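You operate a simulated robot arm through the tools that you are given. There is no shell and no other tool.

You are at the controls of a simulated two-armed robot. One attempt, no reset.

Task
Weight the bent bracket strip with the hold-down block and press it flat.
Fine: strip against the vee block first, block on its flat half, free end down, block back; nothing dropped. Set down upright: hold-down block.
Where things are to end (x, y in the base frame): bracket strip within 20 mm of [370, 630].

The check looks at the end state, three seconds after you hand in, the way a careful person would. Anything else that was tipped, shoved, dropped, spilled or broken makes it a failure.

Robot
Two 7-joint arms with two-finger parallel grippers on one trunk that stands fixed in place. Base frame: the origin is at the foot of the trunk, x ahead of it, y to its left, z up. Lengths are in mm, angles in degrees, forces in N, time in s.
The left shoulder is at [64, 182, 1137], the right one opposite. With the tool pointing down near the work surface each hand reaches from about 280 to 740 mm from the base axis, measured 20 degrees to its own side. Payload 3.91 kg a hand.
The TCP of each hand is the grasp point between the finger pads, 30 mm short of the fingertips. In the tool frame z runs along the fingers and y along their closing line. The gripper opens to 110 mm. The fingers are 20 mm wide and 10 mm thick; the gripper's body (48 by 112 mm) begins 55 mm behind the TCP.
Orientation is that of the tool frame in the base frame, as a unit quaternion [w, x, y, z]. With the fingers straight down and closing along the base's y, the tool's x points along the base's -x, its y along +y and its z along -z.

Tools
- The arms move only by the tool arm_command. It takes "left_rows", "right_rows" or both (then of equal length, played together; a hand with none holds still); each is a list of rows, each a list of 7 numbers: the shift along the tool's x, y, z in mm, then the turn, a rotation vector about the tool's x, y, z in degrees, then the closure, from 0 (fully open) to 1 (shut). In form: [[dx, dy, dz, ax, ay, az, gripper], ...]. A call has 1 to 20 rows; each row shifts and turns the commanded pose from where the row before left it, along the tool's axes as they then stand. A row lasts 0.2 s, in which the tool goes at most 50 mm and 8.6 degrees; a call with a longer step from one row to the next is refused whole, and so is a gripper value outside its range. Where a pose cannot be reached the arm comes as near as it can. A force on the tool above 40 N (or 10 N above the force at the start of the call, whichever is more), or a blocked arm, ends the call early, and 0.2 s more pass. Each finger travels about 72 mm/s and halts on what it meets, pressing with about 27 N; the grip force reading is that of the motor and also rises with nothing between the fingers. The clock runs only during rows and for 0.2 s after the last one: add rows that do not move to give the fingers time. The reply holds the time, the measured pose of the TCP, the force on the tool along the base axes, the opening and the grip force, in the units named above and with some noise, with the torque about the TCP (base axes, N m) and any sound that the robot's microphone picked up.
- Cameras (640 x 400 px; columns grow to the right, rows downward): "scene" is now at [193.8, 44.2, 1331.9]; the picture's right is [0.41, -0.91, 0.00], its down [-0.46, -0.21, -0.86] and it looks along [0.79, 0.35, -0.51] (base axes); focal length 260 px, centre (320, 200). "left" rides on the left gripper at [72, -17, -103] in its tool frame; the picture's right is [0.23, 0.97, 0.00], its down [-0.76, 0.18, -0.62] and it looks along [-0.61, 0.14, 0.78] (tool axes); focal length 222 px, centre (320, 200). "right" rides on the right gripper at [73, 17, -103] in its tool frame; the picture's right is [-0.23, 0.97, 0.00], its down [-0.76, -0.18, -0.62] and it looks along [-0.61, -0.14, 0.78] (tool axes); focal length 222 px, centre (320, 200). There is no depth. A picture from a camera that has moved, and an enlarged one, comes with that camera's place and axes in the base frame and with its lens. The place of the scene camera against the robot may be out by one fixed shift of up to 18 mm in any direction.
- snapshot(camera): a new picture of that camera. No time passes.
- lift_body(by): moves the trunk up (or, below 0, down) by that many mm; the arms and the scene camera ride with it, the base frame stays. It gives what a move gives, with no picture.
- aim_head(pan, tilt): turns the head with the scene camera to pan (to the left, within 80 degrees either way) and tilt (down, from -29 to 69), counted from straight ahead of the robot (the tilt from the chest, where the trunk bows). It gives what a move gives.
- close_up(camera, box): a new picture of the part [left, top, right, bottom] of that camera's present view, enlarged. No time passes.
- job_done(): hands the job in; it is judged then, once.

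Nothing tells you positions but the pictures and the camera data. Unless the task says otherwise, let go and move clear before handing in.

The tools are called after "Call:" by a JSON object that holds its "fn" and its "kwargs". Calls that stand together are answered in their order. arm_command: Moves the arms, as the interface text tells. Its arguments: {"type":"object","properties":{"left_rows":{"type":"array","items":{"type":"array","items":{"type":"number"}}},"right_rows":{"type":"array","items":{"type":"array","items":{"type":"number"}}}},"required":[]} The other tools are called the same way: lift_body (by) moves the trunk up or down; aim_head (pan, tilt) turns the head that bears the scene camera; snapshot (camera) takes a picture; close_up (camera, box) takes an enlarged picture of a part of a camera's view; job_done () hands the job in.

At the start:

```text
clock: 0.0
left_eef_pos: [354.5, 429.4, 1181.1]
left_tcp_rot: [0.001, -0.001, 1.0, 0.0]
left_ft_force: [-0.7, -0.3, -0.4]
left_torque: [-0.04, 0.0, 0.0]
left_width: 109.9
left_finger_force: 0.0
right_eef_pos: [432.4, 7.5, 1196.6]
right_tcp_rot: [0.0, 0.0, 1.0, 0.0]
right_ft_force: [-0.5, 0.5, 0.0]
right_torque: [0.0, -0.02, -0.05]
right_width: 110.0
right_finger_force: 0.0
trunk travel left (down, up): [-400.0, 114.0]
head pan, tilt (commanded): [24.2, 30.6]
```

scene: 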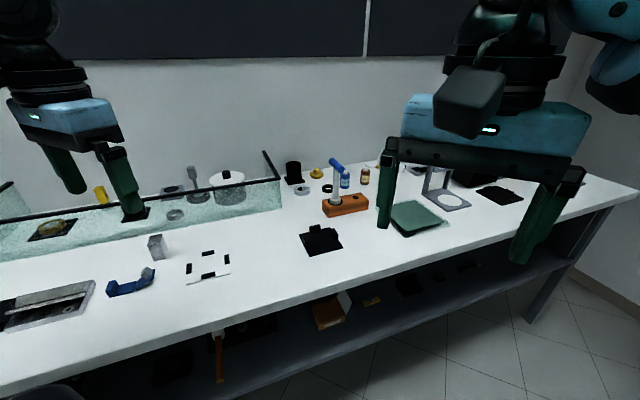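
right: 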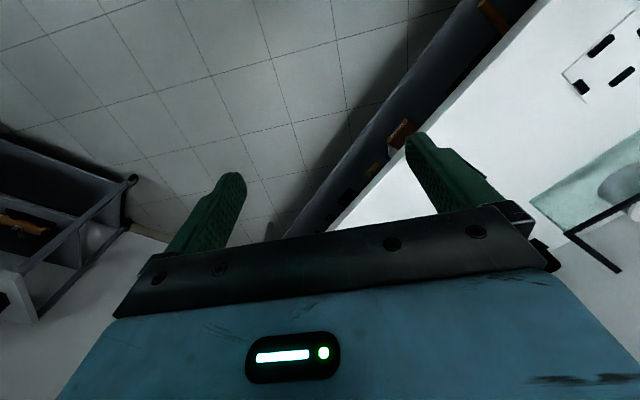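
left: 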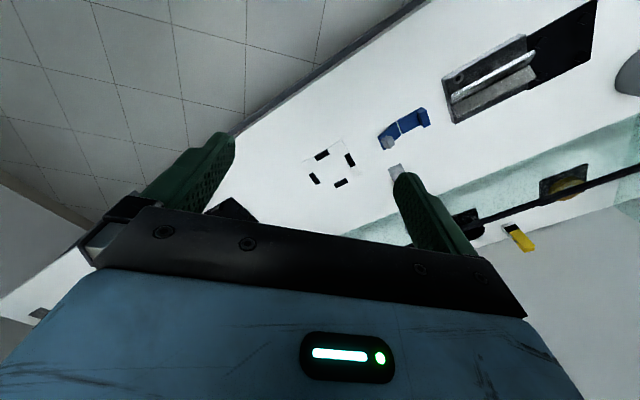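

I see a white bench with a vee-block-like fixture at the left, a blue bent strip, a small grey block and a white marked square. I'll enlarge these first to identify them.

Call:
{"fn": "close_up", "kwargs": {"camera": "scene", "box": [0, 200, 260, 360]}}

Call:
{"fn": "close_up", "kwargs": {"camera": "left", "box": [280, 0, 640, 225]}}

Call:
{"fn": "close_up", "kwargs": {"camera": "scene", "box": [260, 140, 560, 290]}}

```text
2.46 times, centred on (130, 280) of scene
camera zoom: at [193.8, 44.2, 1331.9], right [0.41, -0.91, 0.0], down [-0.46, -0.21, -0.86], along [0.79, 0.35, -0.51], focal length 640 px, centre (788, 3)
```

zoom: 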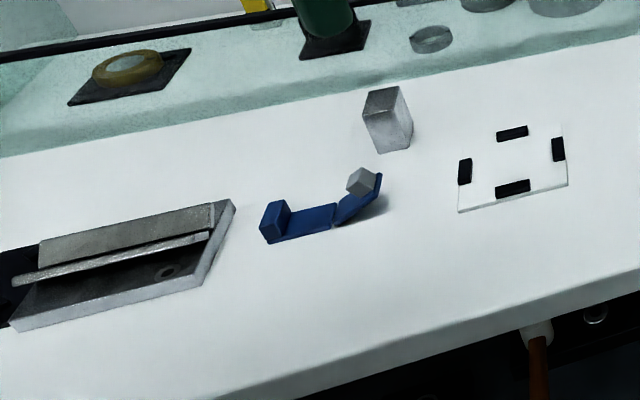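

```text
1.78 times, centred on (460, 112) of left
camera zoom: at [282.8, 412.2, 1285.5], right [-0.23, 0.97, 0.0], down [0.76, 0.18, 0.62], along [0.61, 0.14, -0.78], focal length 395 px, centre (71, 356)
```

zoom: 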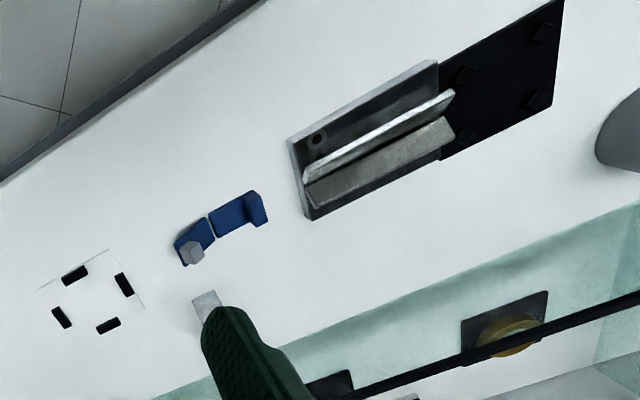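

```text
2.13 times, centred on (410, 215) of scene
camera zoom: at [193.8, 44.2, 1331.9], right [0.41, -0.91, 0.0], down [-0.46, -0.21, -0.86], along [0.79, 0.35, -0.51], focal length 555 px, centre (128, 168)
```

zoom: 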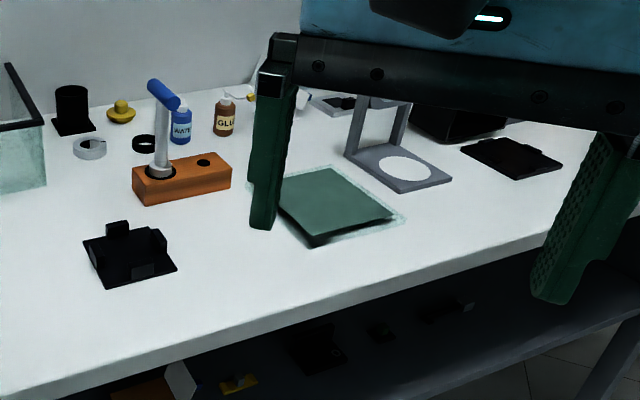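

The strip's hinge triangulates to about (403, 599), with the bench top near z = 845. I'll turn the head toward that area for a better look.

Call:
{"fn": "aim_head", "kwargs": {"pan": 58, "tilt": 42}}

```text
clock: 1.0
left_eef_pos: [354.5, 428.7, 1180.5]
left_tcp_rot: [0.002, -0.001, 1.0, 0.0]
left_ft_force: [0.6, 0.1, 0.5]
left_torque: [0.01, -0.01, -0.02]
left_width: 109.9
left_finger_force: 0.0
right_eef_pos: [432.7, 8.2, 1195.7]
right_tcp_rot: [0.0, -0.001, 1.0, 0.0]
right_ft_force: [0.1, -0.1, 0.0]
right_torque: [0.0, 0.01, 0.03]
right_width: 109.9
right_finger_force: 0.0
trunk travel left (down, up): [-400.0, 114.0]
head pan, tilt (commanded): [58.0, 42.0]
```

The head is now turned toward the work. I'll take a full picture and an enlargement.

Call:
{"fn": "snapshot", "kwargs": {"camera": "scene"}}

Call:
{"fn": "close_up", "kwargs": {"camera": "scene", "box": [220, 120, 480, 280]}}

```text
taken
camera scene: at [155.9, 78.0, 1314.5], right [0.85, -0.53, 0.0], down [-0.35, -0.57, -0.74], along [0.39, 0.63, -0.67], focal length 260 px, centre (320, 200)
```

scene: 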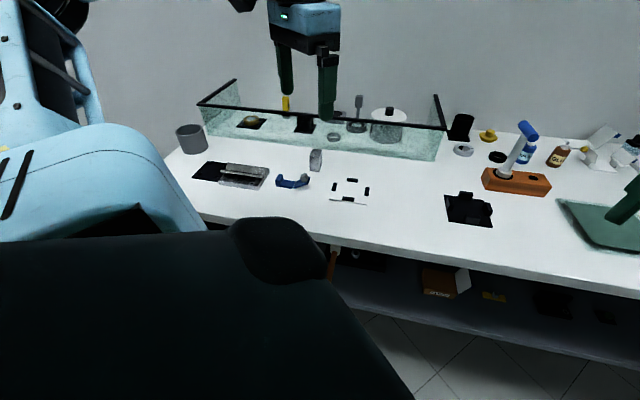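

```text
2.46 times, centred on (350, 200) of scene
camera zoom: at [155.9, 78.0, 1314.5], right [0.85, -0.53, 0.0], down [-0.35, -0.57, -0.74], along [0.39, 0.63, -0.67], focal length 640 px, centre (246, 200)
```

zoom: 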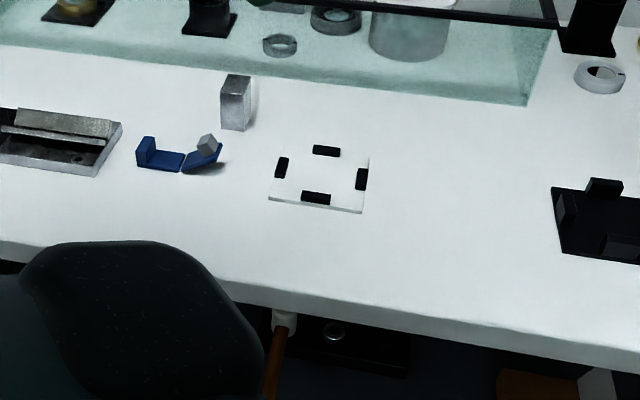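

Call:
{"fn": "close_up", "kwargs": {"camera": "scene", "box": [180, 135, 340, 235]}}

Call:
{"fn": "close_up", "kwargs": {"camera": "scene", "box": [260, 140, 340, 190]}}

Call:
{"fn": "snapshot", "kwargs": {"camera": "left"}}

```text
4.00 times, centred on (260, 185) of scene
camera zoom: at [155.9, 78.0, 1314.5], right [0.85, -0.53, 0.0], down [-0.35, -0.57, -0.74], along [0.39, 0.63, -0.67], focal length 1041 px, centre (560, 260)
```

zoom: 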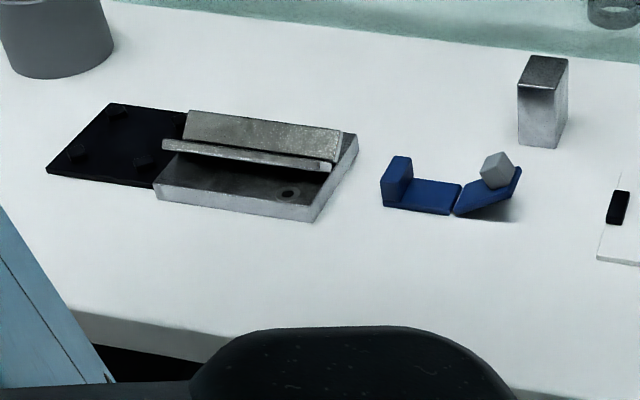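

```text
8.00 times, centred on (300, 165) of scene
camera zoom: at [155.9, 78.0, 1314.5], right [0.85, -0.53, 0.0], down [-0.35, -0.57, -0.74], along [0.39, 0.63, -0.67], focal length 2082 px, centre (480, 480)
```

zoom: 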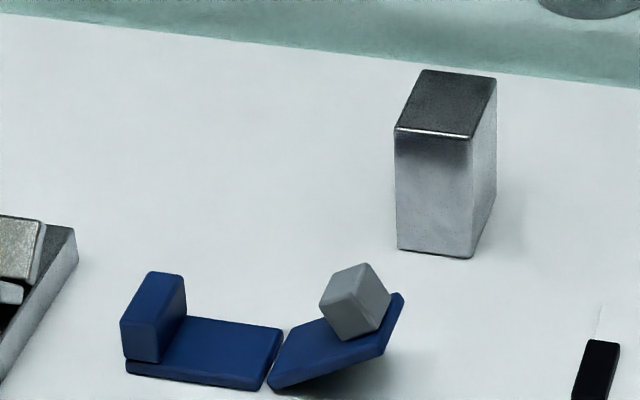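

```text
taken
camera left: at [282.9, 412.2, 1285.5], right [-0.23, 0.97, 0.0], down [0.76, 0.18, 0.62], along [0.61, 0.14, -0.78], focal length 222 px, centre (320, 200)
```

left: 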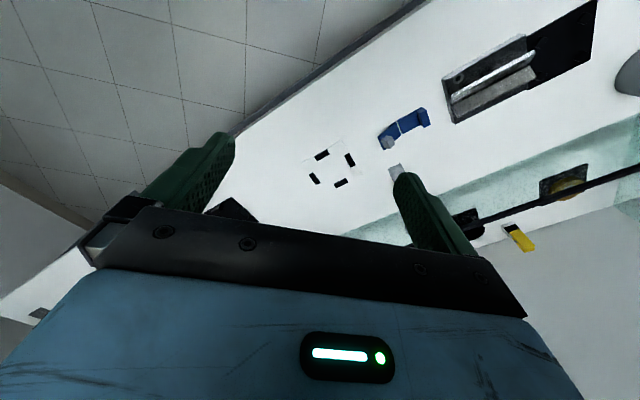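

Call:
{"fn": "close_up", "kwargs": {"camera": "left", "box": [370, 70, 530, 170]}}

Call:
{"fn": "close_up", "kwargs": {"camera": "left", "box": [360, 95, 440, 145]}}

```text
4.00 times, centred on (450, 120) of left
camera zoom: at [282.9, 412.2, 1285.5], right [-0.23, 0.97, 0.0], down [0.76, 0.18, 0.62], along [0.61, 0.14, -0.78], focal length 888 px, centre (-200, 520)
```

zoom: 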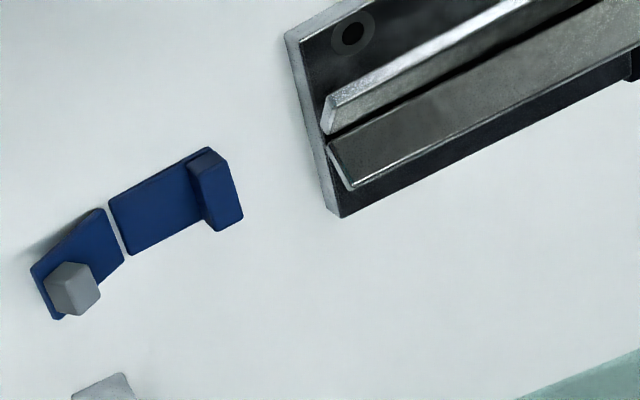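

```text
8.00 times, centred on (400, 120) of left
camera zoom: at [282.9, 412.2, 1285.5], right [-0.23, 0.97, 0.0], down [0.76, 0.18, 0.62], along [0.61, 0.14, -0.78], focal length 1777 px, centre (-320, 840)
```

zoom: 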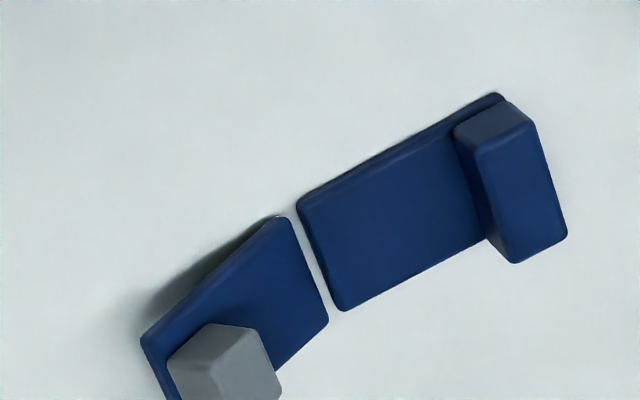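

The strip's tab faces the vee block, and its bent half carries a small grey cube. Next I'll move the left hand over the area so its camera gives a second viewpoint.

Call:
{"fn": "arm_command", "kwargs": {"left_rows": [[-4, 34, 16, 0, 0, 0, 0], [-4, 34, 16, 0, 0, 0, 0], [-4, 34, 16, 0, 0, 0, 0], [-4, 34, 16, 0, 0, 0, 0], [-4, 34, 16, 0, 0, 0, 0], [0, 0, 0, 0, 0, 0, 0], [0, 0, 0, 0, 0, 0, 0]]}}

Call:
{"fn": "snapshot", "kwargs": {"camera": "left"}}

Call:
{"fn": "snapshot", "kwargs": {"camera": "scene"}}

```text
clock: 2.6
left_eef_pos: [374.9, 597.4, 1103.7]
left_tcp_rot: [0.001, -0.001, 1.0, 0.0]
left_ft_force: [0.7, -0.1, 0.8]
left_torque: [0.03, 0.0, 0.01]
left_width: 110.0
left_finger_force: 0.1
right_eef_pos: [431.6, 9.5, 1195.5]
right_tcp_rot: [0.0, 0.0, 1.0, 0.0]
right_ft_force: [0.0, 0.8, 0.4]
right_torque: [0.03, 0.01, 0.0]
right_width: 110.2
right_finger_force: 0.1
trunk travel left (down, up): [-400.0, 114.0]
head pan, tilt (commanded): [58.0, 42.0]
```

```text
taken
camera left: at [302.6, 581.2, 1207.2], right [-0.23, 0.97, 0.0], down [0.76, 0.18, 0.62], along [0.61, 0.14, -0.78], focal length 222 px, centre (320, 200)
```

left: 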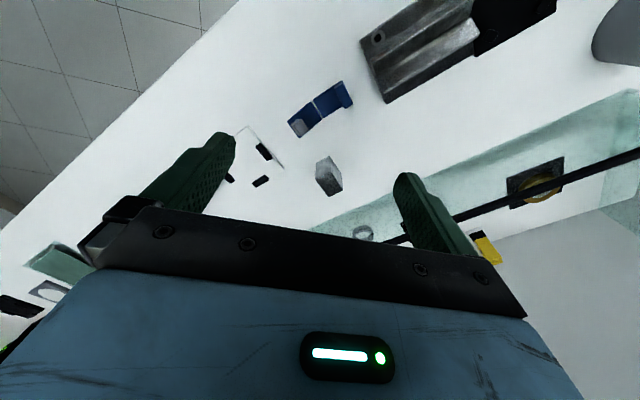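

```text
taken
camera scene: at [155.9, 78.4, 1314.5], right [0.85, -0.53, 0.0], down [-0.35, -0.57, -0.74], along [0.39, 0.63, -0.67], focal length 260 px, centre (320, 200)
```

scene: 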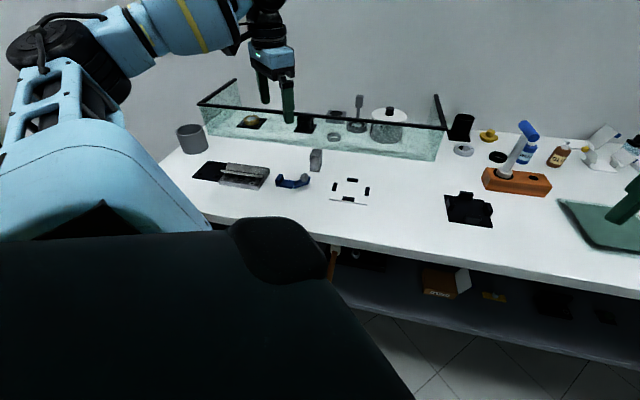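

Now I have a closer view from the left hand. I'll enlarge the strip, block and vee block for measuring.

Call:
{"fn": "close_up", "kwargs": {"camera": "left", "box": [270, 70, 370, 132]}}

Call:
{"fn": "close_up", "kwargs": {"camera": "left", "box": [290, 130, 390, 192]}}

Call:
{"fn": "close_up", "kwargs": {"camera": "left", "box": [340, 0, 500, 100]}}

```text
6.40 times, centred on (320, 101) of left
camera zoom: at [302.6, 581.2, 1207.2], right [-0.23, 0.97, 0.0], down [0.76, 0.18, 0.62], along [0.61, 0.14, -0.78], focal length 1422 px, centre (320, 834)
```

zoom: 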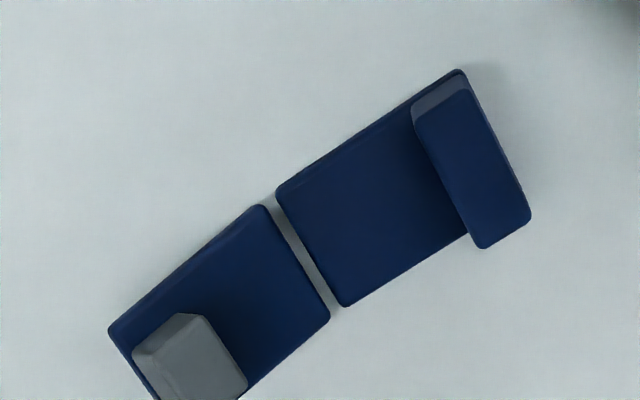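

```text
6.40 times, centred on (340, 161) of left
camera zoom: at [302.6, 581.2, 1207.2], right [-0.23, 0.97, 0.0], down [0.76, 0.18, 0.62], along [0.61, 0.14, -0.78], focal length 1422 px, centre (192, 450)
```

zoom: 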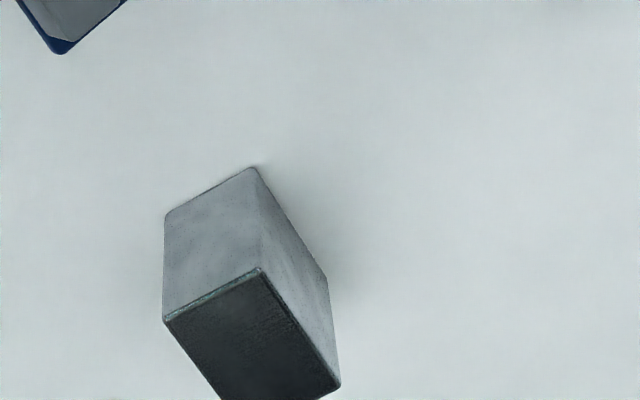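

```text
4.00 times, centred on (420, 50) of left
camera zoom: at [302.6, 581.2, 1207.2], right [-0.23, 0.97, 0.0], down [0.76, 0.18, 0.62], along [0.61, 0.14, -0.78], focal length 888 px, centre (-80, 800)
```

zoom: 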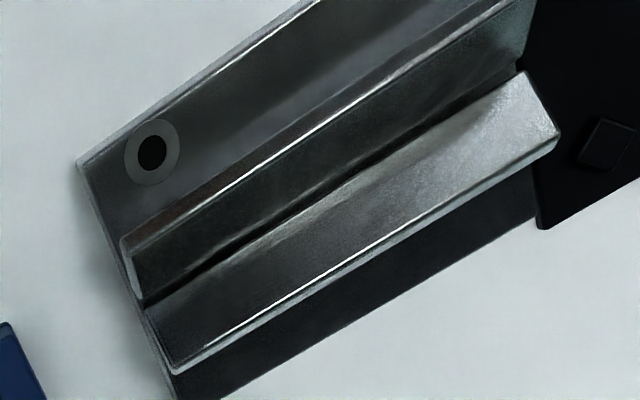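

Call:
{"fn": "close_up", "kwargs": {"camera": "left", "box": [340, 15, 468, 95]}}

Call:
{"fn": "close_up", "kwargs": {"camera": "left", "box": [340, 45, 436, 105]}}

Call:
{"fn": "close_up", "kwargs": {"camera": "left", "box": [270, 90, 366, 150]}}

```text
5.00 times, centred on (404, 55) of left
camera zoom: at [302.6, 581.2, 1207.2], right [-0.23, 0.97, 0.0], down [0.76, 0.18, 0.62], along [0.61, 0.14, -0.78], focal length 1111 px, centre (-100, 925)
```

zoom: 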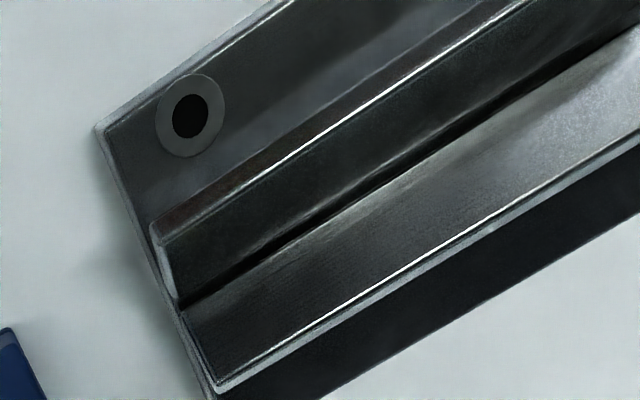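

```text
6.67 times, centred on (388, 75) of left
camera zoom: at [302.6, 581.2, 1207.2], right [-0.23, 0.97, 0.0], down [0.76, 0.18, 0.62], along [0.61, 0.14, -0.78], focal length 1481 px, centre (-133, 1033)
```

zoom: 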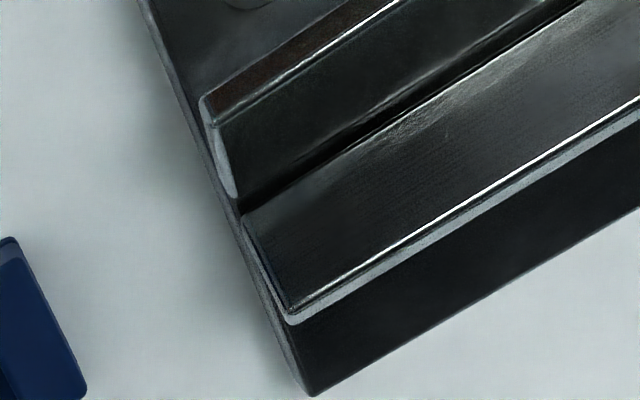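

```text
6.67 times, centred on (318, 120) of left
camera zoom: at [302.6, 581.2, 1207.2], right [-0.23, 0.97, 0.0], down [0.76, 0.18, 0.62], along [0.61, 0.14, -0.78], focal length 1481 px, centre (333, 733)
```

zoom: 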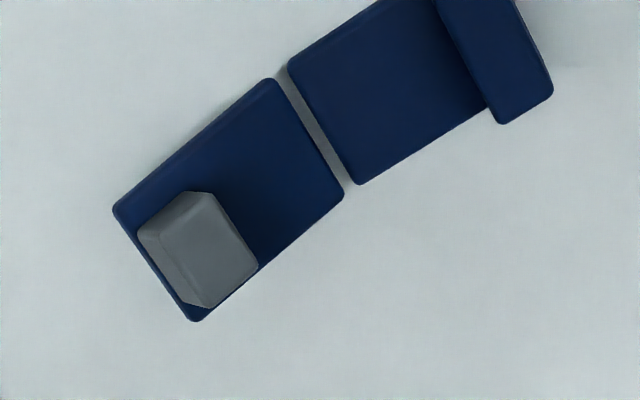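

The strip lies at 45° with its hinge near (405, 602). Its tab is about 40 mm short of the vee block's end face, and the hold-down block stands at about (507, 644). I'll turn the left hand 45° and come closer to refine these.

Call:
{"fn": "arm_command", "kwargs": {"left_rows": [[0, 0, 10, 0, 0, 7.5, 0], [0, 0, 10, 0, 0, 7.5, 0], [0, 0, 10, 0, 0, 7.5, 0], [0, 0, 10, 0, 0, 7.5, 0], [0, 0, 10, 0, 0, 7.5, 0], [0, 0, 10, 0, 0, 7.5, 0], [2, 23, 10, 0, 0, 0, 0], [0, 0, 15, 0, 0, 0, 0], [0, 0, 0, 0, 0, 0, 0], [0, 0, 0, 0, 0, 0, 0]]}}

Call:
{"fn": "snapshot", "kwargs": {"camera": "left"}}

Call:
{"fn": "close_up", "kwargs": {"camera": "scene", "box": [180, 60, 380, 220]}}

```text
clock: 4.8
left_eef_pos: [388.7, 617.4, 1017.3]
left_tcp_rot: [0.0, 0.381, 0.924, 0.002]
left_ft_force: [-0.4, -0.3, -0.4]
left_torque: [0.04, -0.04, -0.01]
left_width: 110.1
left_finger_force: 0.0
right_eef_pos: [432.2, 7.4, 1195.9]
right_tcp_rot: [0.002, 0.001, 1.0, 0.0]
right_ft_force: [0.4, -0.1, 0.6]
right_torque: [0.01, 0.0, 0.01]
right_width: 110.2
right_finger_force: 0.1
trunk travel left (down, up): [-400.0, 114.0]
head pan, tilt (commanded): [58.0, 42.0]
```

```text
taken
camera left: at [326.4, 656.5, 1121.1], right [0.53, 0.85, 0.0], down [0.66, -0.41, 0.62], along [0.53, -0.33, -0.78], focal length 222 px, centre (320, 200)
```

left: 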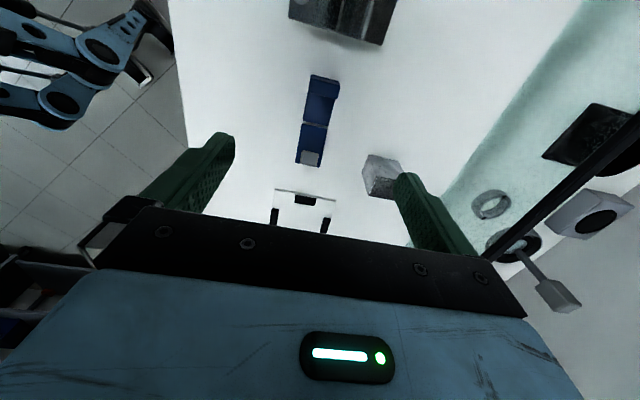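

```text
2.50 times, centred on (280, 140) of scene
camera zoom: at [155.6, 77.8, 1314.5], right [0.85, -0.53, 0.0], down [-0.35, -0.57, -0.74], along [0.39, 0.63, -0.67], focal length 650 px, centre (420, 350)
```

zoom: 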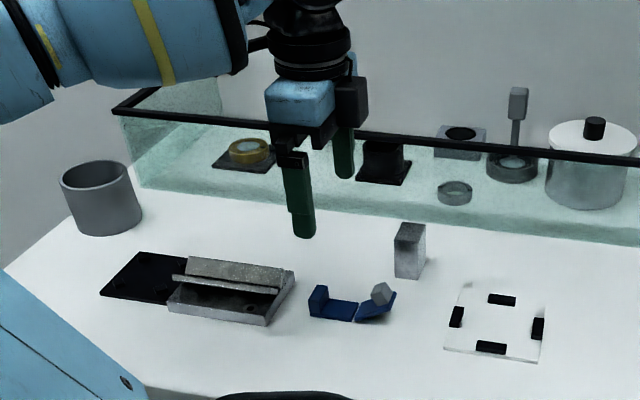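

Call:
{"fn": "close_up", "kwargs": {"camera": "left", "box": [272, 60, 368, 120]}}

Call:
{"fn": "close_up", "kwargs": {"camera": "left", "box": [272, 115, 368, 175]}}

Call:
{"fn": "close_up", "kwargs": {"camera": "left", "box": [280, 0, 408, 80]}}

Call:
{"fn": "close_up", "kwargs": {"camera": "left", "box": [336, 145, 432, 205]}}

```text
6.67 times, centred on (320, 90) of left
camera zoom: at [326.4, 656.5, 1121.1], right [0.53, 0.85, 0.0], down [0.66, -0.41, 0.62], along [0.53, -0.33, -0.78], focal length 1481 px, centre (320, 933)
```

zoom: 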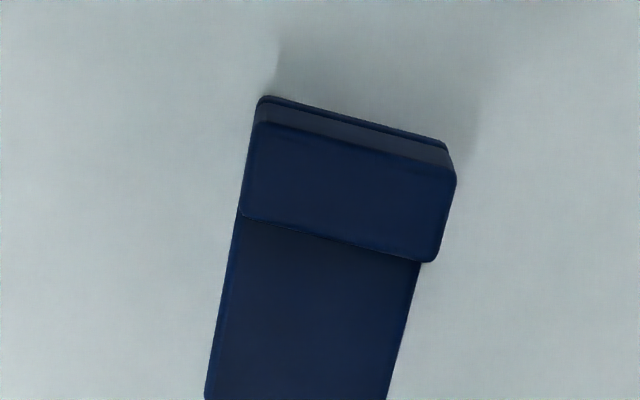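

```text
6.67 times, centred on (320, 145) of left
camera zoom: at [326.4, 656.5, 1121.1], right [0.53, 0.85, 0.0], down [0.66, -0.41, 0.62], along [0.53, -0.33, -0.78], focal length 1481 px, centre (320, 567)
```

zoom: 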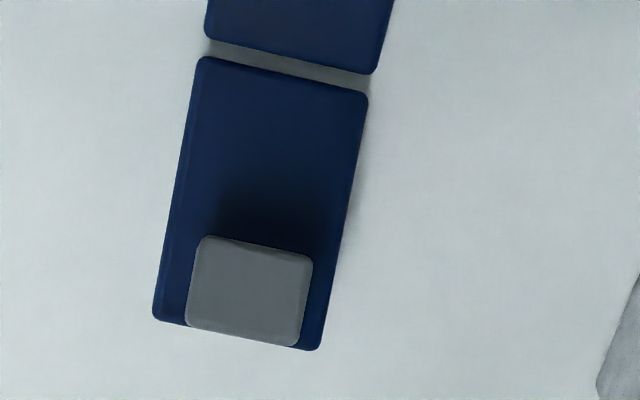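

```text
5.00 times, centred on (344, 40) of left
camera zoom: at [326.4, 656.5, 1121.1], right [0.53, 0.85, 0.0], down [0.66, -0.41, 0.62], along [0.53, -0.33, -0.78], focal length 1111 px, centre (200, 1000)
```

zoom: 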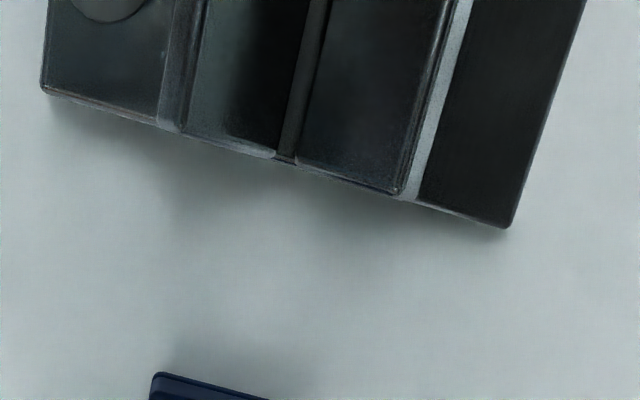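

```text
6.67 times, centred on (384, 175) of left
camera zoom: at [326.4, 656.5, 1121.1], right [0.53, 0.85, 0.0], down [0.66, -0.41, 0.62], along [0.53, -0.33, -0.78], focal length 1481 px, centre (-107, 367)
```

zoom: 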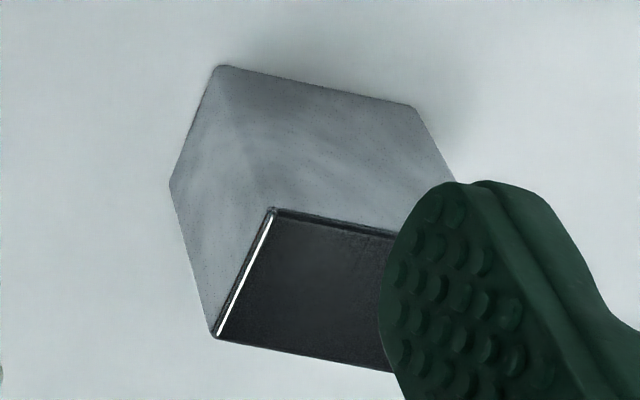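

The gap from tab to vee face measures about 41 mm, and the tab's inner face is centred near (379, 627). I'll close the fingers and lower them above the flat half, stopping high to verify alignment.

Call:
{"fn": "arm_command", "kwargs": {"left_rows": [[-4.9, 0, 0, 0, 0, 0, 1], [0, 0, 10, 0, 0, 0, 1], [0, 0, 20, 0, 0, 0, 1], [0, 0, 20, 0, 0, 0, 1], [0, 0, 20, 0, 0, 0, 1], [0, 0, 20, 0, 0, 0, 1], [0, 0, 17, 0, 0, 0, 1], [0, 0, 0, 0, 0, 0, 1], [0, 0, 0, 0, 0, 0, 1]]}}

Call:
{"fn": "snapshot", "kwargs": {"camera": "left"}}

Call:
{"fn": "close_up", "kwargs": {"camera": "scene", "box": [220, 110, 380, 210]}}

```text
clock: 6.8
left_eef_pos: [391.6, 612.1, 910.3]
left_tcp_rot: [0.0, 0.382, 0.924, -0.001]
left_ft_force: [0.3, -0.1, 0.6]
left_torque: [0.02, 0.03, -0.01]
left_width: 0.0
left_finger_force: 26.6
right_eef_pos: [431.8, 8.6, 1197.0]
right_tcp_rot: [-0.001, 0.0, 1.0, 0.0]
right_ft_force: [-0.2, -0.6, -0.7]
right_torque: [-0.03, 0.01, 0.01]
right_width: 110.0
right_finger_force: 0.2
trunk travel left (down, up): [-400.0, 114.0]
head pan, tilt (commanded): [58.0, 42.0]
```

```text
taken
camera left: at [330.2, 652.3, 1013.3], right [0.53, 0.85, 0.0], down [0.66, -0.41, 0.62], along [0.53, -0.33, -0.78], focal length 222 px, centre (320, 200)
```

left: 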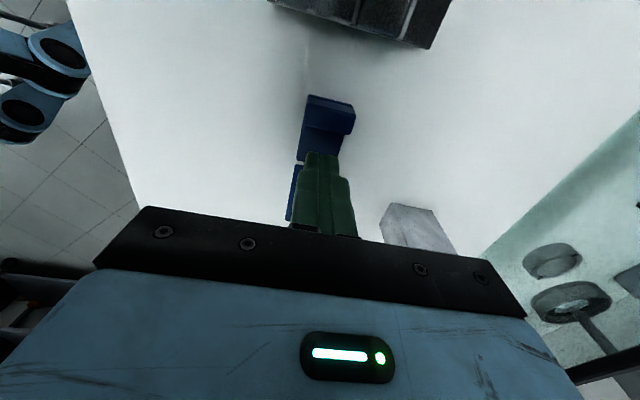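

```text
4.00 times, centred on (300, 160) of scene
camera zoom: at [155.9, 78.1, 1314.5], right [0.85, -0.53, 0.0], down [-0.35, -0.57, -0.74], along [0.39, 0.63, -0.67], focal length 1041 px, centre (400, 360)
```

zoom: 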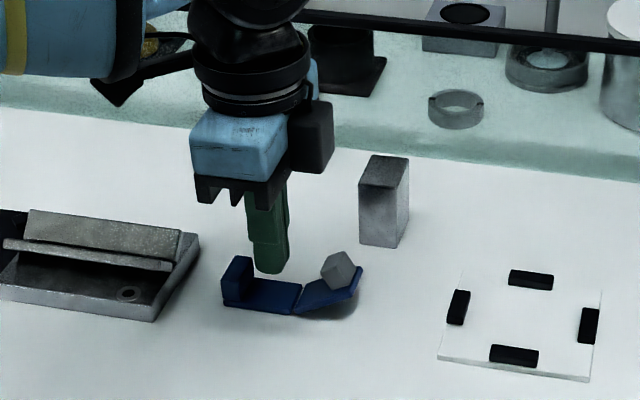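

The closed fingers sit between the tab and the hinge, above the flat half. I'll lower them in small steps to find the flat half's height by touch.

Call:
{"fn": "arm_command", "kwargs": {"left_rows": [[0, 0, 5, 0, 0, 0, 1], [0, 0, 5, 0, 0, 0, 1], [0, 0, 5, 0, 0, 0, 1], [0, 0, 2, 0, 0, 0, 1], [0, 0, 2, 0, 0, 0, 1], [0, 0, 0, 0, 0, 0, 1]]}}

Call:
{"fn": "close_up", "kwargs": {"camera": "scene", "box": [250, 150, 330, 200]}}

Call:
{"fn": "close_up", "kwargs": {"camera": "left", "box": [272, 80, 368, 140]}}

```text
clock: 8.2
left_eef_pos: [393.1, 613.3, 890.0]
left_tcp_rot: [0.0, 0.381, 0.924, 0.001]
left_ft_force: [0.0, -0.3, -0.8]
left_torque: [-0.02, 0.02, 0.01]
left_width: 0.1
left_finger_force: 26.9
right_eef_pos: [431.9, 8.3, 1196.4]
right_tcp_rot: [0.0, 0.0, 1.0, 0.001]
right_ft_force: [0.7, -0.8, -0.4]
right_torque: [0.03, 0.02, 0.0]
right_width: 110.1
right_finger_force: 0.1
trunk travel left (down, up): [-400.0, 114.0]
head pan, tilt (commanded): [58.0, 42.0]
```

```text
8.00 times, centred on (290, 175) of scene
camera zoom: at [155.8, 78.0, 1314.5], right [0.85, -0.53, 0.0], down [-0.35, -0.57, -0.74], along [0.39, 0.63, -0.67], focal length 2082 px, centre (560, 400)
```

zoom: 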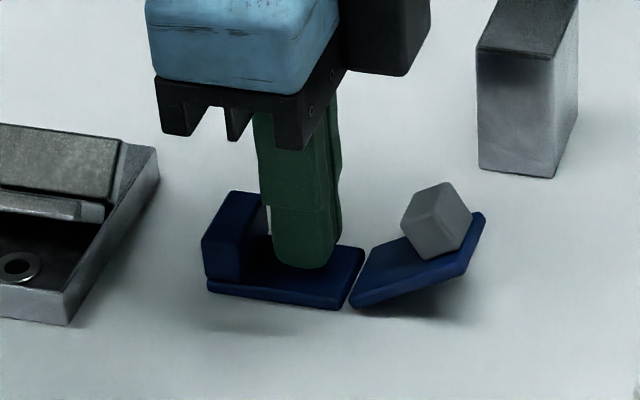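

```text
6.67 times, centred on (320, 110) of left
camera zoom: at [330.3, 653.4, 994.9], right [0.53, 0.85, 0.0], down [0.66, -0.41, 0.62], along [0.53, -0.33, -0.78], focal length 1481 px, centre (320, 800)
```

zoom: 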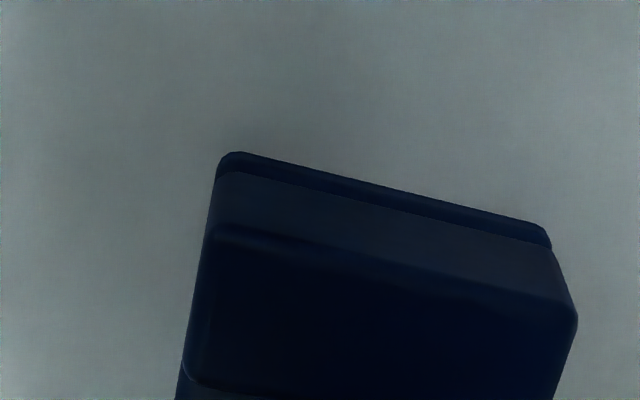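

Call:
{"fn": "arm_command", "kwargs": {"left_rows": [[0, 0, 1, 0, 0, 0, 1], [0, 0, 1, 0, 0, 0, 1], [0, 0, 1, 0, 0, 0, 1], [0, 0, 0, 0, 0, 0, 1]]}}

```text
clock: 9.2
left_eef_pos: [392.7, 614.3, 887.1]
left_tcp_rot: [0.001, 0.382, 0.924, -0.001]
left_ft_force: [0.2, -0.1, 0.7]
left_torque: [-0.02, -0.02, -0.01]
left_width: 0.0
left_finger_force: 26.7
right_eef_pos: [432.1, 8.6, 1196.1]
right_tcp_rot: [-0.001, 0.0, 1.0, 0.0]
right_ft_force: [0.8, -0.5, -0.2]
right_torque: [-0.01, -0.01, -0.01]
right_width: 110.0
right_finger_force: 0.2
trunk travel left (down, up): [-400.0, 114.0]
head pan, tilt (commanded): [58.0, 42.0]
```

No contact yet with the tips near z = 857. I'll go lower in 1 mm steps.

Call:
{"fn": "arm_command", "kwargs": {"left_rows": [[0, 0, 1, 0, 0, 0, 1], [0, 0, 1, 0, 0, 0, 1], [0, 0, 0, 0, 0, 0, 1]]}}

Call:
{"fn": "close_up", "kwargs": {"camera": "scene", "box": [260, 155, 324, 195]}}

```text
clock: 10.0
left_eef_pos: [391.7, 613.8, 886.0]
left_tcp_rot: [0.0, 0.382, 0.924, 0.001]
left_ft_force: [-0.6, -0.8, 1.4]
left_torque: [0.0, -0.01, -0.04]
left_width: 0.1
left_finger_force: 26.9
right_eef_pos: [432.1, 9.1, 1196.6]
right_tcp_rot: [0.0, 0.001, 1.0, 0.0]
right_ft_force: [0.1, 0.2, 0.2]
right_torque: [-0.02, 0.01, -0.03]
right_width: 110.2
right_finger_force: 0.1
trunk travel left (down, up): [-400.0, 114.0]
head pan, tilt (commanded): [58.0, 42.0]
```

```text
10.00 times, centred on (292, 175) of scene
camera zoom: at [155.7, 77.8, 1314.5], right [0.85, -0.53, 0.0], down [-0.35, -0.57, -0.74], along [0.39, 0.63, -0.67], focal length 2602 px, centre (600, 450)
```

zoom: 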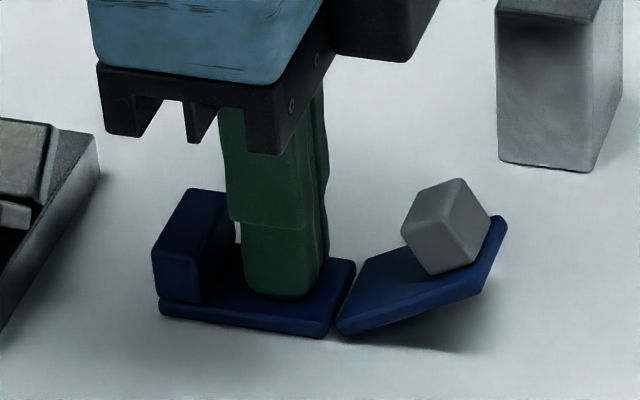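

Call:
{"fn": "arm_command", "kwargs": {"left_rows": [[0, 0, 1, 0, 0, 0, 1], [0, 0, 1, 0, 0, 0, 1], [0, 0, 0, 0, 0, 0, 1]]}}

```text
clock: 10.8
left_eef_pos: [393.7, 613.0, 885.2]
left_tcp_rot: [0.0, 0.381, 0.924, 0.003]
left_ft_force: [-2.1, 4.3, 14.3]
left_torque: [0.15, 0.08, 0.03]
left_width: 0.1
left_finger_force: 26.9
right_eef_pos: [430.3, 6.8, 1196.8]
right_tcp_rot: [0.001, 0.0, 1.0, 0.001]
right_ft_force: [0.5, 0.3, 0.8]
right_torque: [-0.01, -0.02, -0.01]
right_width: 109.9
right_finger_force: 0.1
trunk travel left (down, up): [-400.0, 114.0]
head pan, tilt (commanded): [58.0, 42.0]
```

Contact: the flat half's top is at about z = 855 (tips at TCP − 30). I'll lift 5 mm clear, then push the tab's inner face toward the vee block, stopping short of contact.

Call:
{"fn": "arm_command", "kwargs": {"left_rows": [[0, 0, -3, 0, 0, 0, 1], [0, 0, -2, 0, 0, 0, 1], [0, 0, 0, 0, 0, 0, 1], [4, 0, 0, 0, 0, 0, 1], [4, 0, 0, 0, 0, 0, 1], [3, 0, 0, 0, 0, 0, 1], [3, 0, 0, 0, 0, 0, 1], [3, 0, 0, 0, 0, 0, 1], [3, 0, 0, 0, 0, 0, 1], [0, 0, 0, 0, 0, 0, 1]]}}

Call:
{"fn": "close_up", "kwargs": {"camera": "scene", "box": [230, 145, 326, 205]}}

Call:
{"fn": "snapshot", "kwargs": {"camera": "left"}}

```text
clock: 13.0
left_eef_pos: [377.3, 626.8, 887.5]
left_tcp_rot: [0.0, 0.382, 0.924, 0.0]
left_ft_force: [-0.1, -0.9, 0.1]
left_torque: [-0.03, -0.03, 0.01]
left_width: 0.2
left_finger_force: 27.0
right_eef_pos: [432.4, 7.3, 1196.6]
right_tcp_rot: [-0.001, 0.0, 1.0, 0.001]
right_ft_force: [0.9, 0.2, -0.2]
right_torque: [0.0, 0.0, -0.02]
right_width: 109.8
right_finger_force: 0.1
trunk travel left (down, up): [-400.0, 114.0]
head pan, tilt (commanded): [58.0, 42.0]
```

```text
6.67 times, centred on (278, 175) of scene
camera zoom: at [155.9, 78.0, 1314.5], right [0.85, -0.53, 0.0], down [-0.35, -0.57, -0.74], along [0.39, 0.63, -0.67], focal length 1735 px, centre (600, 367)
```

zoom: 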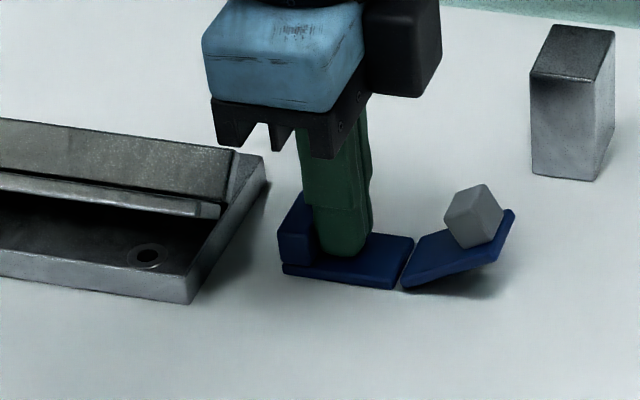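

```text
taken
camera left: at [315.5, 667.3, 992.0], right [0.53, 0.85, 0.0], down [0.66, -0.41, 0.62], along [0.53, -0.33, -0.78], focal length 222 px, centre (320, 200)
```

left: 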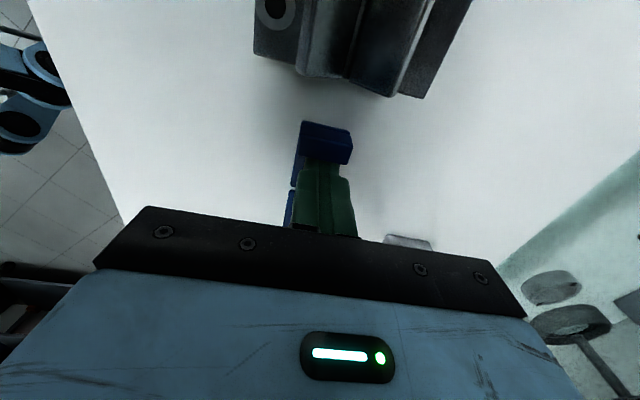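

The strip is sliding evenly, with about 30 mm left to contact. I'll push 23 mm more and then look.

Call:
{"fn": "arm_command", "kwargs": {"left_rows": [[3, 0, 0, 0, 0, 0, 1], [3, 0, 0, 0, 0, 0, 1], [3, 0, 0, 0, 0, 0, 1], [3, 0, 0, 0, 0, 0, 1], [3, 0, 0, 0, 0, 0, 1], [3, 0, 0, 0, 0, 0, 1], [3, 0, 0, 0, 0, 0, 1], [2, 0, 0, 0, 0, 0, 1], [0, 0, 0, 0, 0, 0, 1]]}}

Call:
{"fn": "close_up", "kwargs": {"camera": "scene", "box": [230, 145, 326, 205]}}

Call:
{"fn": "close_up", "kwargs": {"camera": "left", "box": [240, 50, 432, 170]}}

```text
clock: 15.0
left_eef_pos: [361.4, 642.9, 888.8]
left_tcp_rot: [0.0, 0.383, 0.924, 0.001]
left_ft_force: [-1.2, 0.2, -0.2]
left_torque: [-0.03, -0.01, 0.01]
left_width: 0.0
left_finger_force: 27.3
right_eef_pos: [432.4, 9.3, 1197.0]
right_tcp_rot: [0.0, -0.001, 1.0, -0.001]
right_ft_force: [0.0, 1.0, -0.3]
right_torque: [-0.02, -0.01, 0.0]
right_width: 110.0
right_finger_force: 0.1
trunk travel left (down, up): [-400.0, 114.0]
head pan, tilt (commanded): [58.0, 42.0]
```

```text
6.67 times, centred on (278, 175) of scene
camera zoom: at [155.9, 78.0, 1314.5], right [0.85, -0.53, 0.0], down [-0.35, -0.57, -0.74], along [0.39, 0.63, -0.67], focal length 1735 px, centre (600, 367)
```

zoom: 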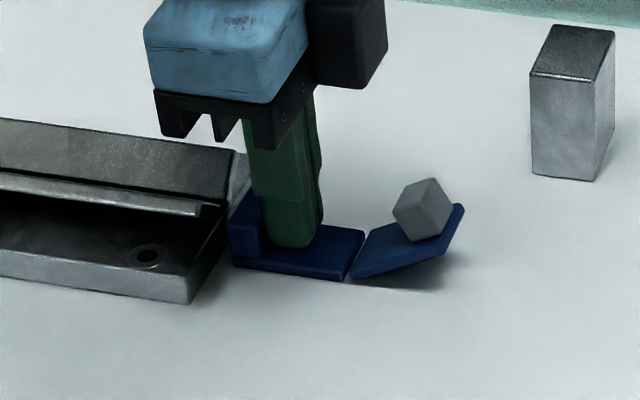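

```text
3.33 times, centred on (336, 110) of left
camera zoom: at [299.7, 683.2, 992.6], right [0.53, 0.85, 0.0], down [0.66, -0.41, 0.62], along [0.53, -0.33, -0.78], focal length 740 px, centre (267, 500)
```

zoom: 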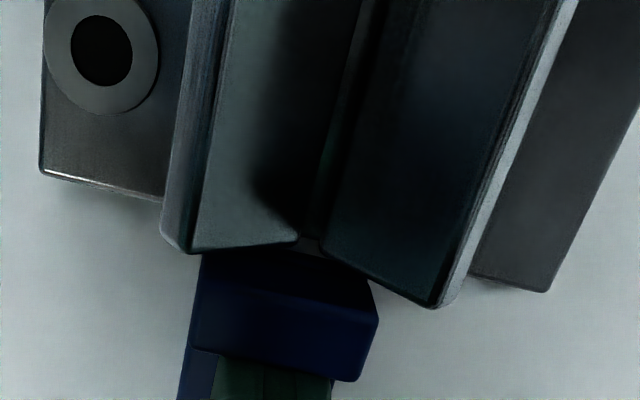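

Call:
{"fn": "arm_command", "kwargs": {"left_rows": [[1, 0, 0, 0, 0, 0, 1], [1, 0, 0, 0, 0, 0, 1], [1, 0, 0, 0, 0, 0, 1], [1, 0, 0, 0, 0, 0, 1], [0, 0, 0, 0, 0, 0, 1]]}}

Call:
{"fn": "close_up", "kwargs": {"camera": "scene", "box": [246, 155, 310, 195]}}

```text
clock: 16.2
left_eef_pos: [358.9, 645.2, 887.9]
left_tcp_rot: [0.0, 0.382, 0.924, 0.001]
left_ft_force: [0.9, 0.4, -0.3]
left_torque: [0.01, -0.05, 0.02]
left_width: 0.0
left_finger_force: 26.8
right_eef_pos: [431.5, 8.8, 1195.8]
right_tcp_rot: [0.0, 0.0, 1.0, 0.0]
right_ft_force: [0.4, 0.2, 1.2]
right_torque: [-0.01, 0.01, 0.0]
right_width: 110.0
right_finger_force: 0.0
trunk travel left (down, up): [-400.0, 114.0]
head pan, tilt (commanded): [58.0, 42.0]
```

```text
10.00 times, centred on (278, 175) of scene
camera zoom: at [155.9, 78.0, 1314.5], right [0.85, -0.53, 0.0], down [-0.35, -0.57, -0.74], along [0.39, 0.63, -0.67], focal length 2602 px, centre (740, 450)
```

zoom: 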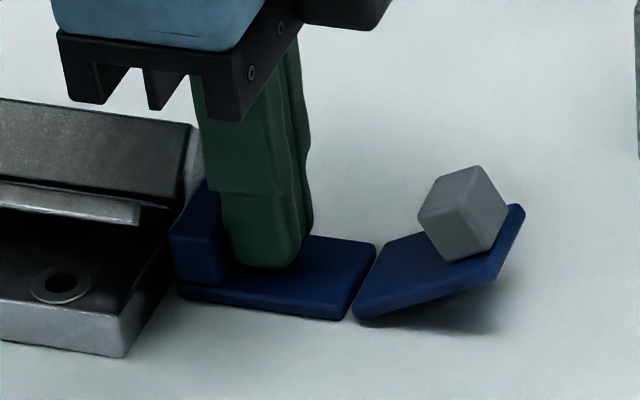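

Call:
{"fn": "arm_command", "kwargs": {"left_rows": [[1, 0, 0, 0, 0, 0, 1], [1, 0, 0, 0, 0, 0, 1], [0, 0, 0, 0, 0, 0, 1]]}}

Call:
{"fn": "close_up", "kwargs": {"camera": "scene", "box": [246, 155, 310, 195]}}

```text
clock: 17.0
left_eef_pos: [357.1, 648.2, 888.6]
left_tcp_rot: [0.001, 0.382, 0.924, 0.0]
left_ft_force: [-0.1, 0.0, -0.6]
left_torque: [-0.01, -0.02, 0.01]
left_width: 0.0
left_finger_force: 26.9
right_eef_pos: [432.1, 7.2, 1196.8]
right_tcp_rot: [0.0, 0.0, 1.0, 0.0]
right_ft_force: [0.0, 0.0, 0.5]
right_torque: [0.02, -0.03, 0.02]
right_width: 109.9
right_finger_force: 0.1
trunk travel left (down, up): [-400.0, 114.0]
head pan, tilt (commanded): [58.0, 42.0]
```

```text
10.00 times, centred on (278, 175) of scene
camera zoom: at [155.9, 78.0, 1314.5], right [0.85, -0.53, 0.0], down [-0.35, -0.57, -0.74], along [0.39, 0.63, -0.67], focal length 2602 px, centre (740, 450)
```

zoom: 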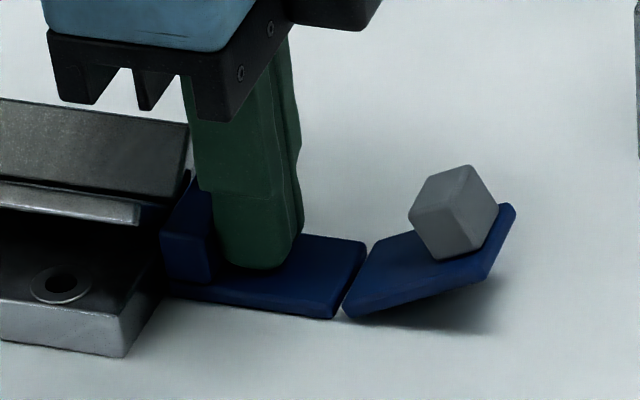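

Call:
{"fn": "arm_command", "kwargs": {"left_rows": [[1, 0, 0, 0, 0, 0, 1], [0, 0, 0, 0, 0, 0, 1]]}}

Call:
{"fn": "close_up", "kwargs": {"camera": "scene", "box": [246, 155, 310, 195]}}

```text
clock: 17.6
left_eef_pos: [357.8, 648.3, 887.6]
left_tcp_rot: [0.0, 0.382, 0.924, 0.0]
left_ft_force: [0.4, -0.2, 0.1]
left_torque: [0.02, 0.0, -0.02]
left_width: 0.2
left_finger_force: 26.9
right_eef_pos: [431.3, 7.3, 1196.1]
right_tcp_rot: [0.0, 0.0, 1.0, 0.0]
right_ft_force: [0.4, -1.0, 0.6]
right_torque: [-0.02, -0.03, 0.03]
right_width: 110.0
right_finger_force: 0.1
trunk travel left (down, up): [-400.0, 114.0]
head pan, tilt (commanded): [58.0, 42.0]
```

```text
10.00 times, centred on (278, 175) of scene
camera zoom: at [155.9, 78.0, 1314.5], right [0.85, -0.53, 0.0], down [-0.35, -0.57, -0.74], along [0.39, 0.63, -0.67], focal length 2602 px, centre (740, 450)
```

zoom: 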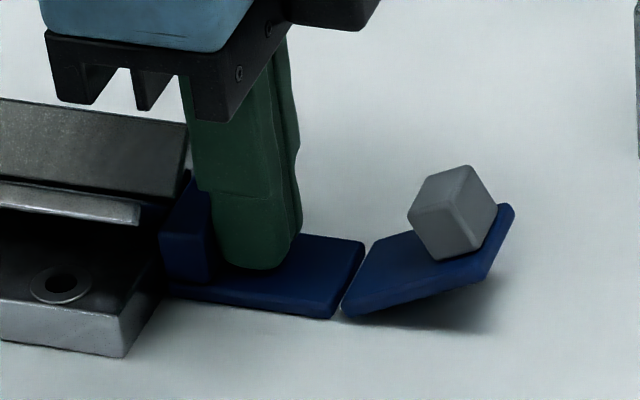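

Call:
{"fn": "arm_command", "kwargs": {"left_rows": [[1, 0, 0, 0, 0, 0, 1], [0, 0, 0, 0, 0, 0, 1], [0, 0, 0, 0, 0, 0, 1]]}}

Call:
{"fn": "close_up", "kwargs": {"camera": "scene", "box": [246, 155, 310, 195]}}

```text
clock: 18.4
left_eef_pos: [358.7, 649.3, 887.4]
left_tcp_rot: [0.002, 0.382, 0.924, 0.0]
left_ft_force: [3.2, -4.9, -2.0]
left_torque: [-0.13, -0.07, -0.01]
left_width: 0.2
left_finger_force: 27.1
right_eef_pos: [432.0, 8.4, 1195.4]
right_tcp_rot: [0.0, 0.0, 1.0, 0.0]
right_ft_force: [-0.1, -0.3, 0.0]
right_torque: [0.01, -0.01, 0.03]
right_width: 110.0
right_finger_force: 0.0
trunk travel left (down, up): [-400.0, 114.0]
head pan, tilt (commanded): [58.0, 42.0]
```

```text
10.00 times, centred on (278, 175) of scene
camera zoom: at [156.3, 77.7, 1314.4], right [0.85, -0.53, 0.0], down [-0.35, -0.57, -0.74], along [0.39, 0.63, -0.67], focal length 2602 px, centre (740, 450)
```

zoom: 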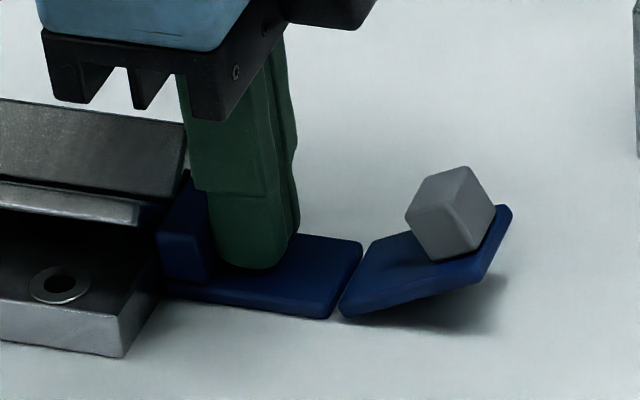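

The tab meets the vee block's face with about 6 N, and the vee block has not moved. I'll back the fingers off and rise to re-measure the strip.

Call:
{"fn": "arm_command", "kwargs": {"left_rows": [[-2, 0, 0, 0, 0, 0, 1], [-3, 0, 0, 0, 0, 0, 1], [-3, 0, 0, 0, 0, 0, 1], [0, 0, -10, 0, 0, 0, 1], [0, 0, -20, 0, 0, 0, 1], [0, 0, -30, 0, 0, 0, 1], [0, 0, -35, 0, 0, 0, 1], [0, 0, -35, 0, 0, 0, 0.5], [0, 0, 0, 0, 0, 0, 0.3], [0, 0, 0, 0, 0, 0, 0.3]]}}

Call:
{"fn": "snapshot", "kwargs": {"camera": "left"}}

Call:
{"fn": "close_up", "kwargs": {"camera": "scene", "box": [230, 145, 326, 205]}}

```text
clock: 20.6
left_eef_pos: [361.4, 645.5, 1018.2]
left_tcp_rot: [0.0, 0.382, 0.924, 0.001]
left_ft_force: [-0.1, 0.1, -0.1]
left_torque: [-0.01, 0.02, 0.02]
left_width: 76.9
left_finger_force: 0.0
right_eef_pos: [432.1, 7.0, 1196.5]
right_tcp_rot: [0.0, 0.0, 1.0, 0.0]
right_ft_force: [-0.4, -0.3, -0.2]
right_torque: [-0.02, -0.02, 0.01]
right_width: 110.0
right_finger_force: 0.1
trunk travel left (down, up): [-400.0, 114.0]
head pan, tilt (commanded): [58.0, 42.0]
```

```text
taken
camera left: at [299.2, 685.9, 1121.5], right [0.53, 0.85, 0.0], down [0.66, -0.41, 0.62], along [0.53, -0.33, -0.78], focal length 222 px, centre (320, 200)
```

left: 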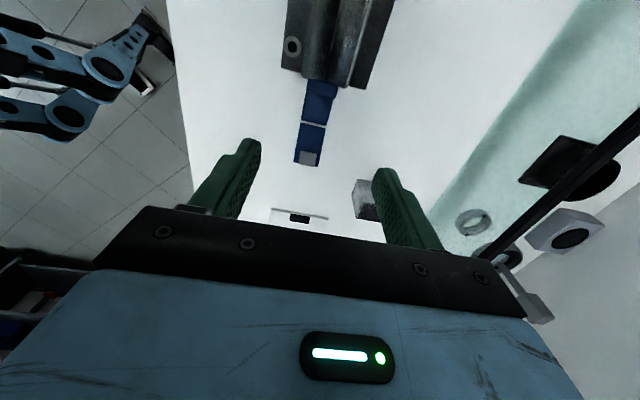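

```text
6.67 times, centred on (278, 175) of scene
camera zoom: at [155.7, 77.9, 1314.5], right [0.85, -0.53, 0.0], down [-0.35, -0.57, -0.74], along [0.39, 0.63, -0.67], focal length 1735 px, centre (600, 367)
```

zoom: 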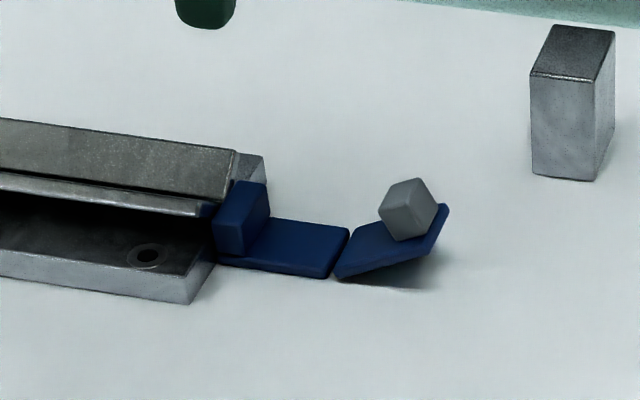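

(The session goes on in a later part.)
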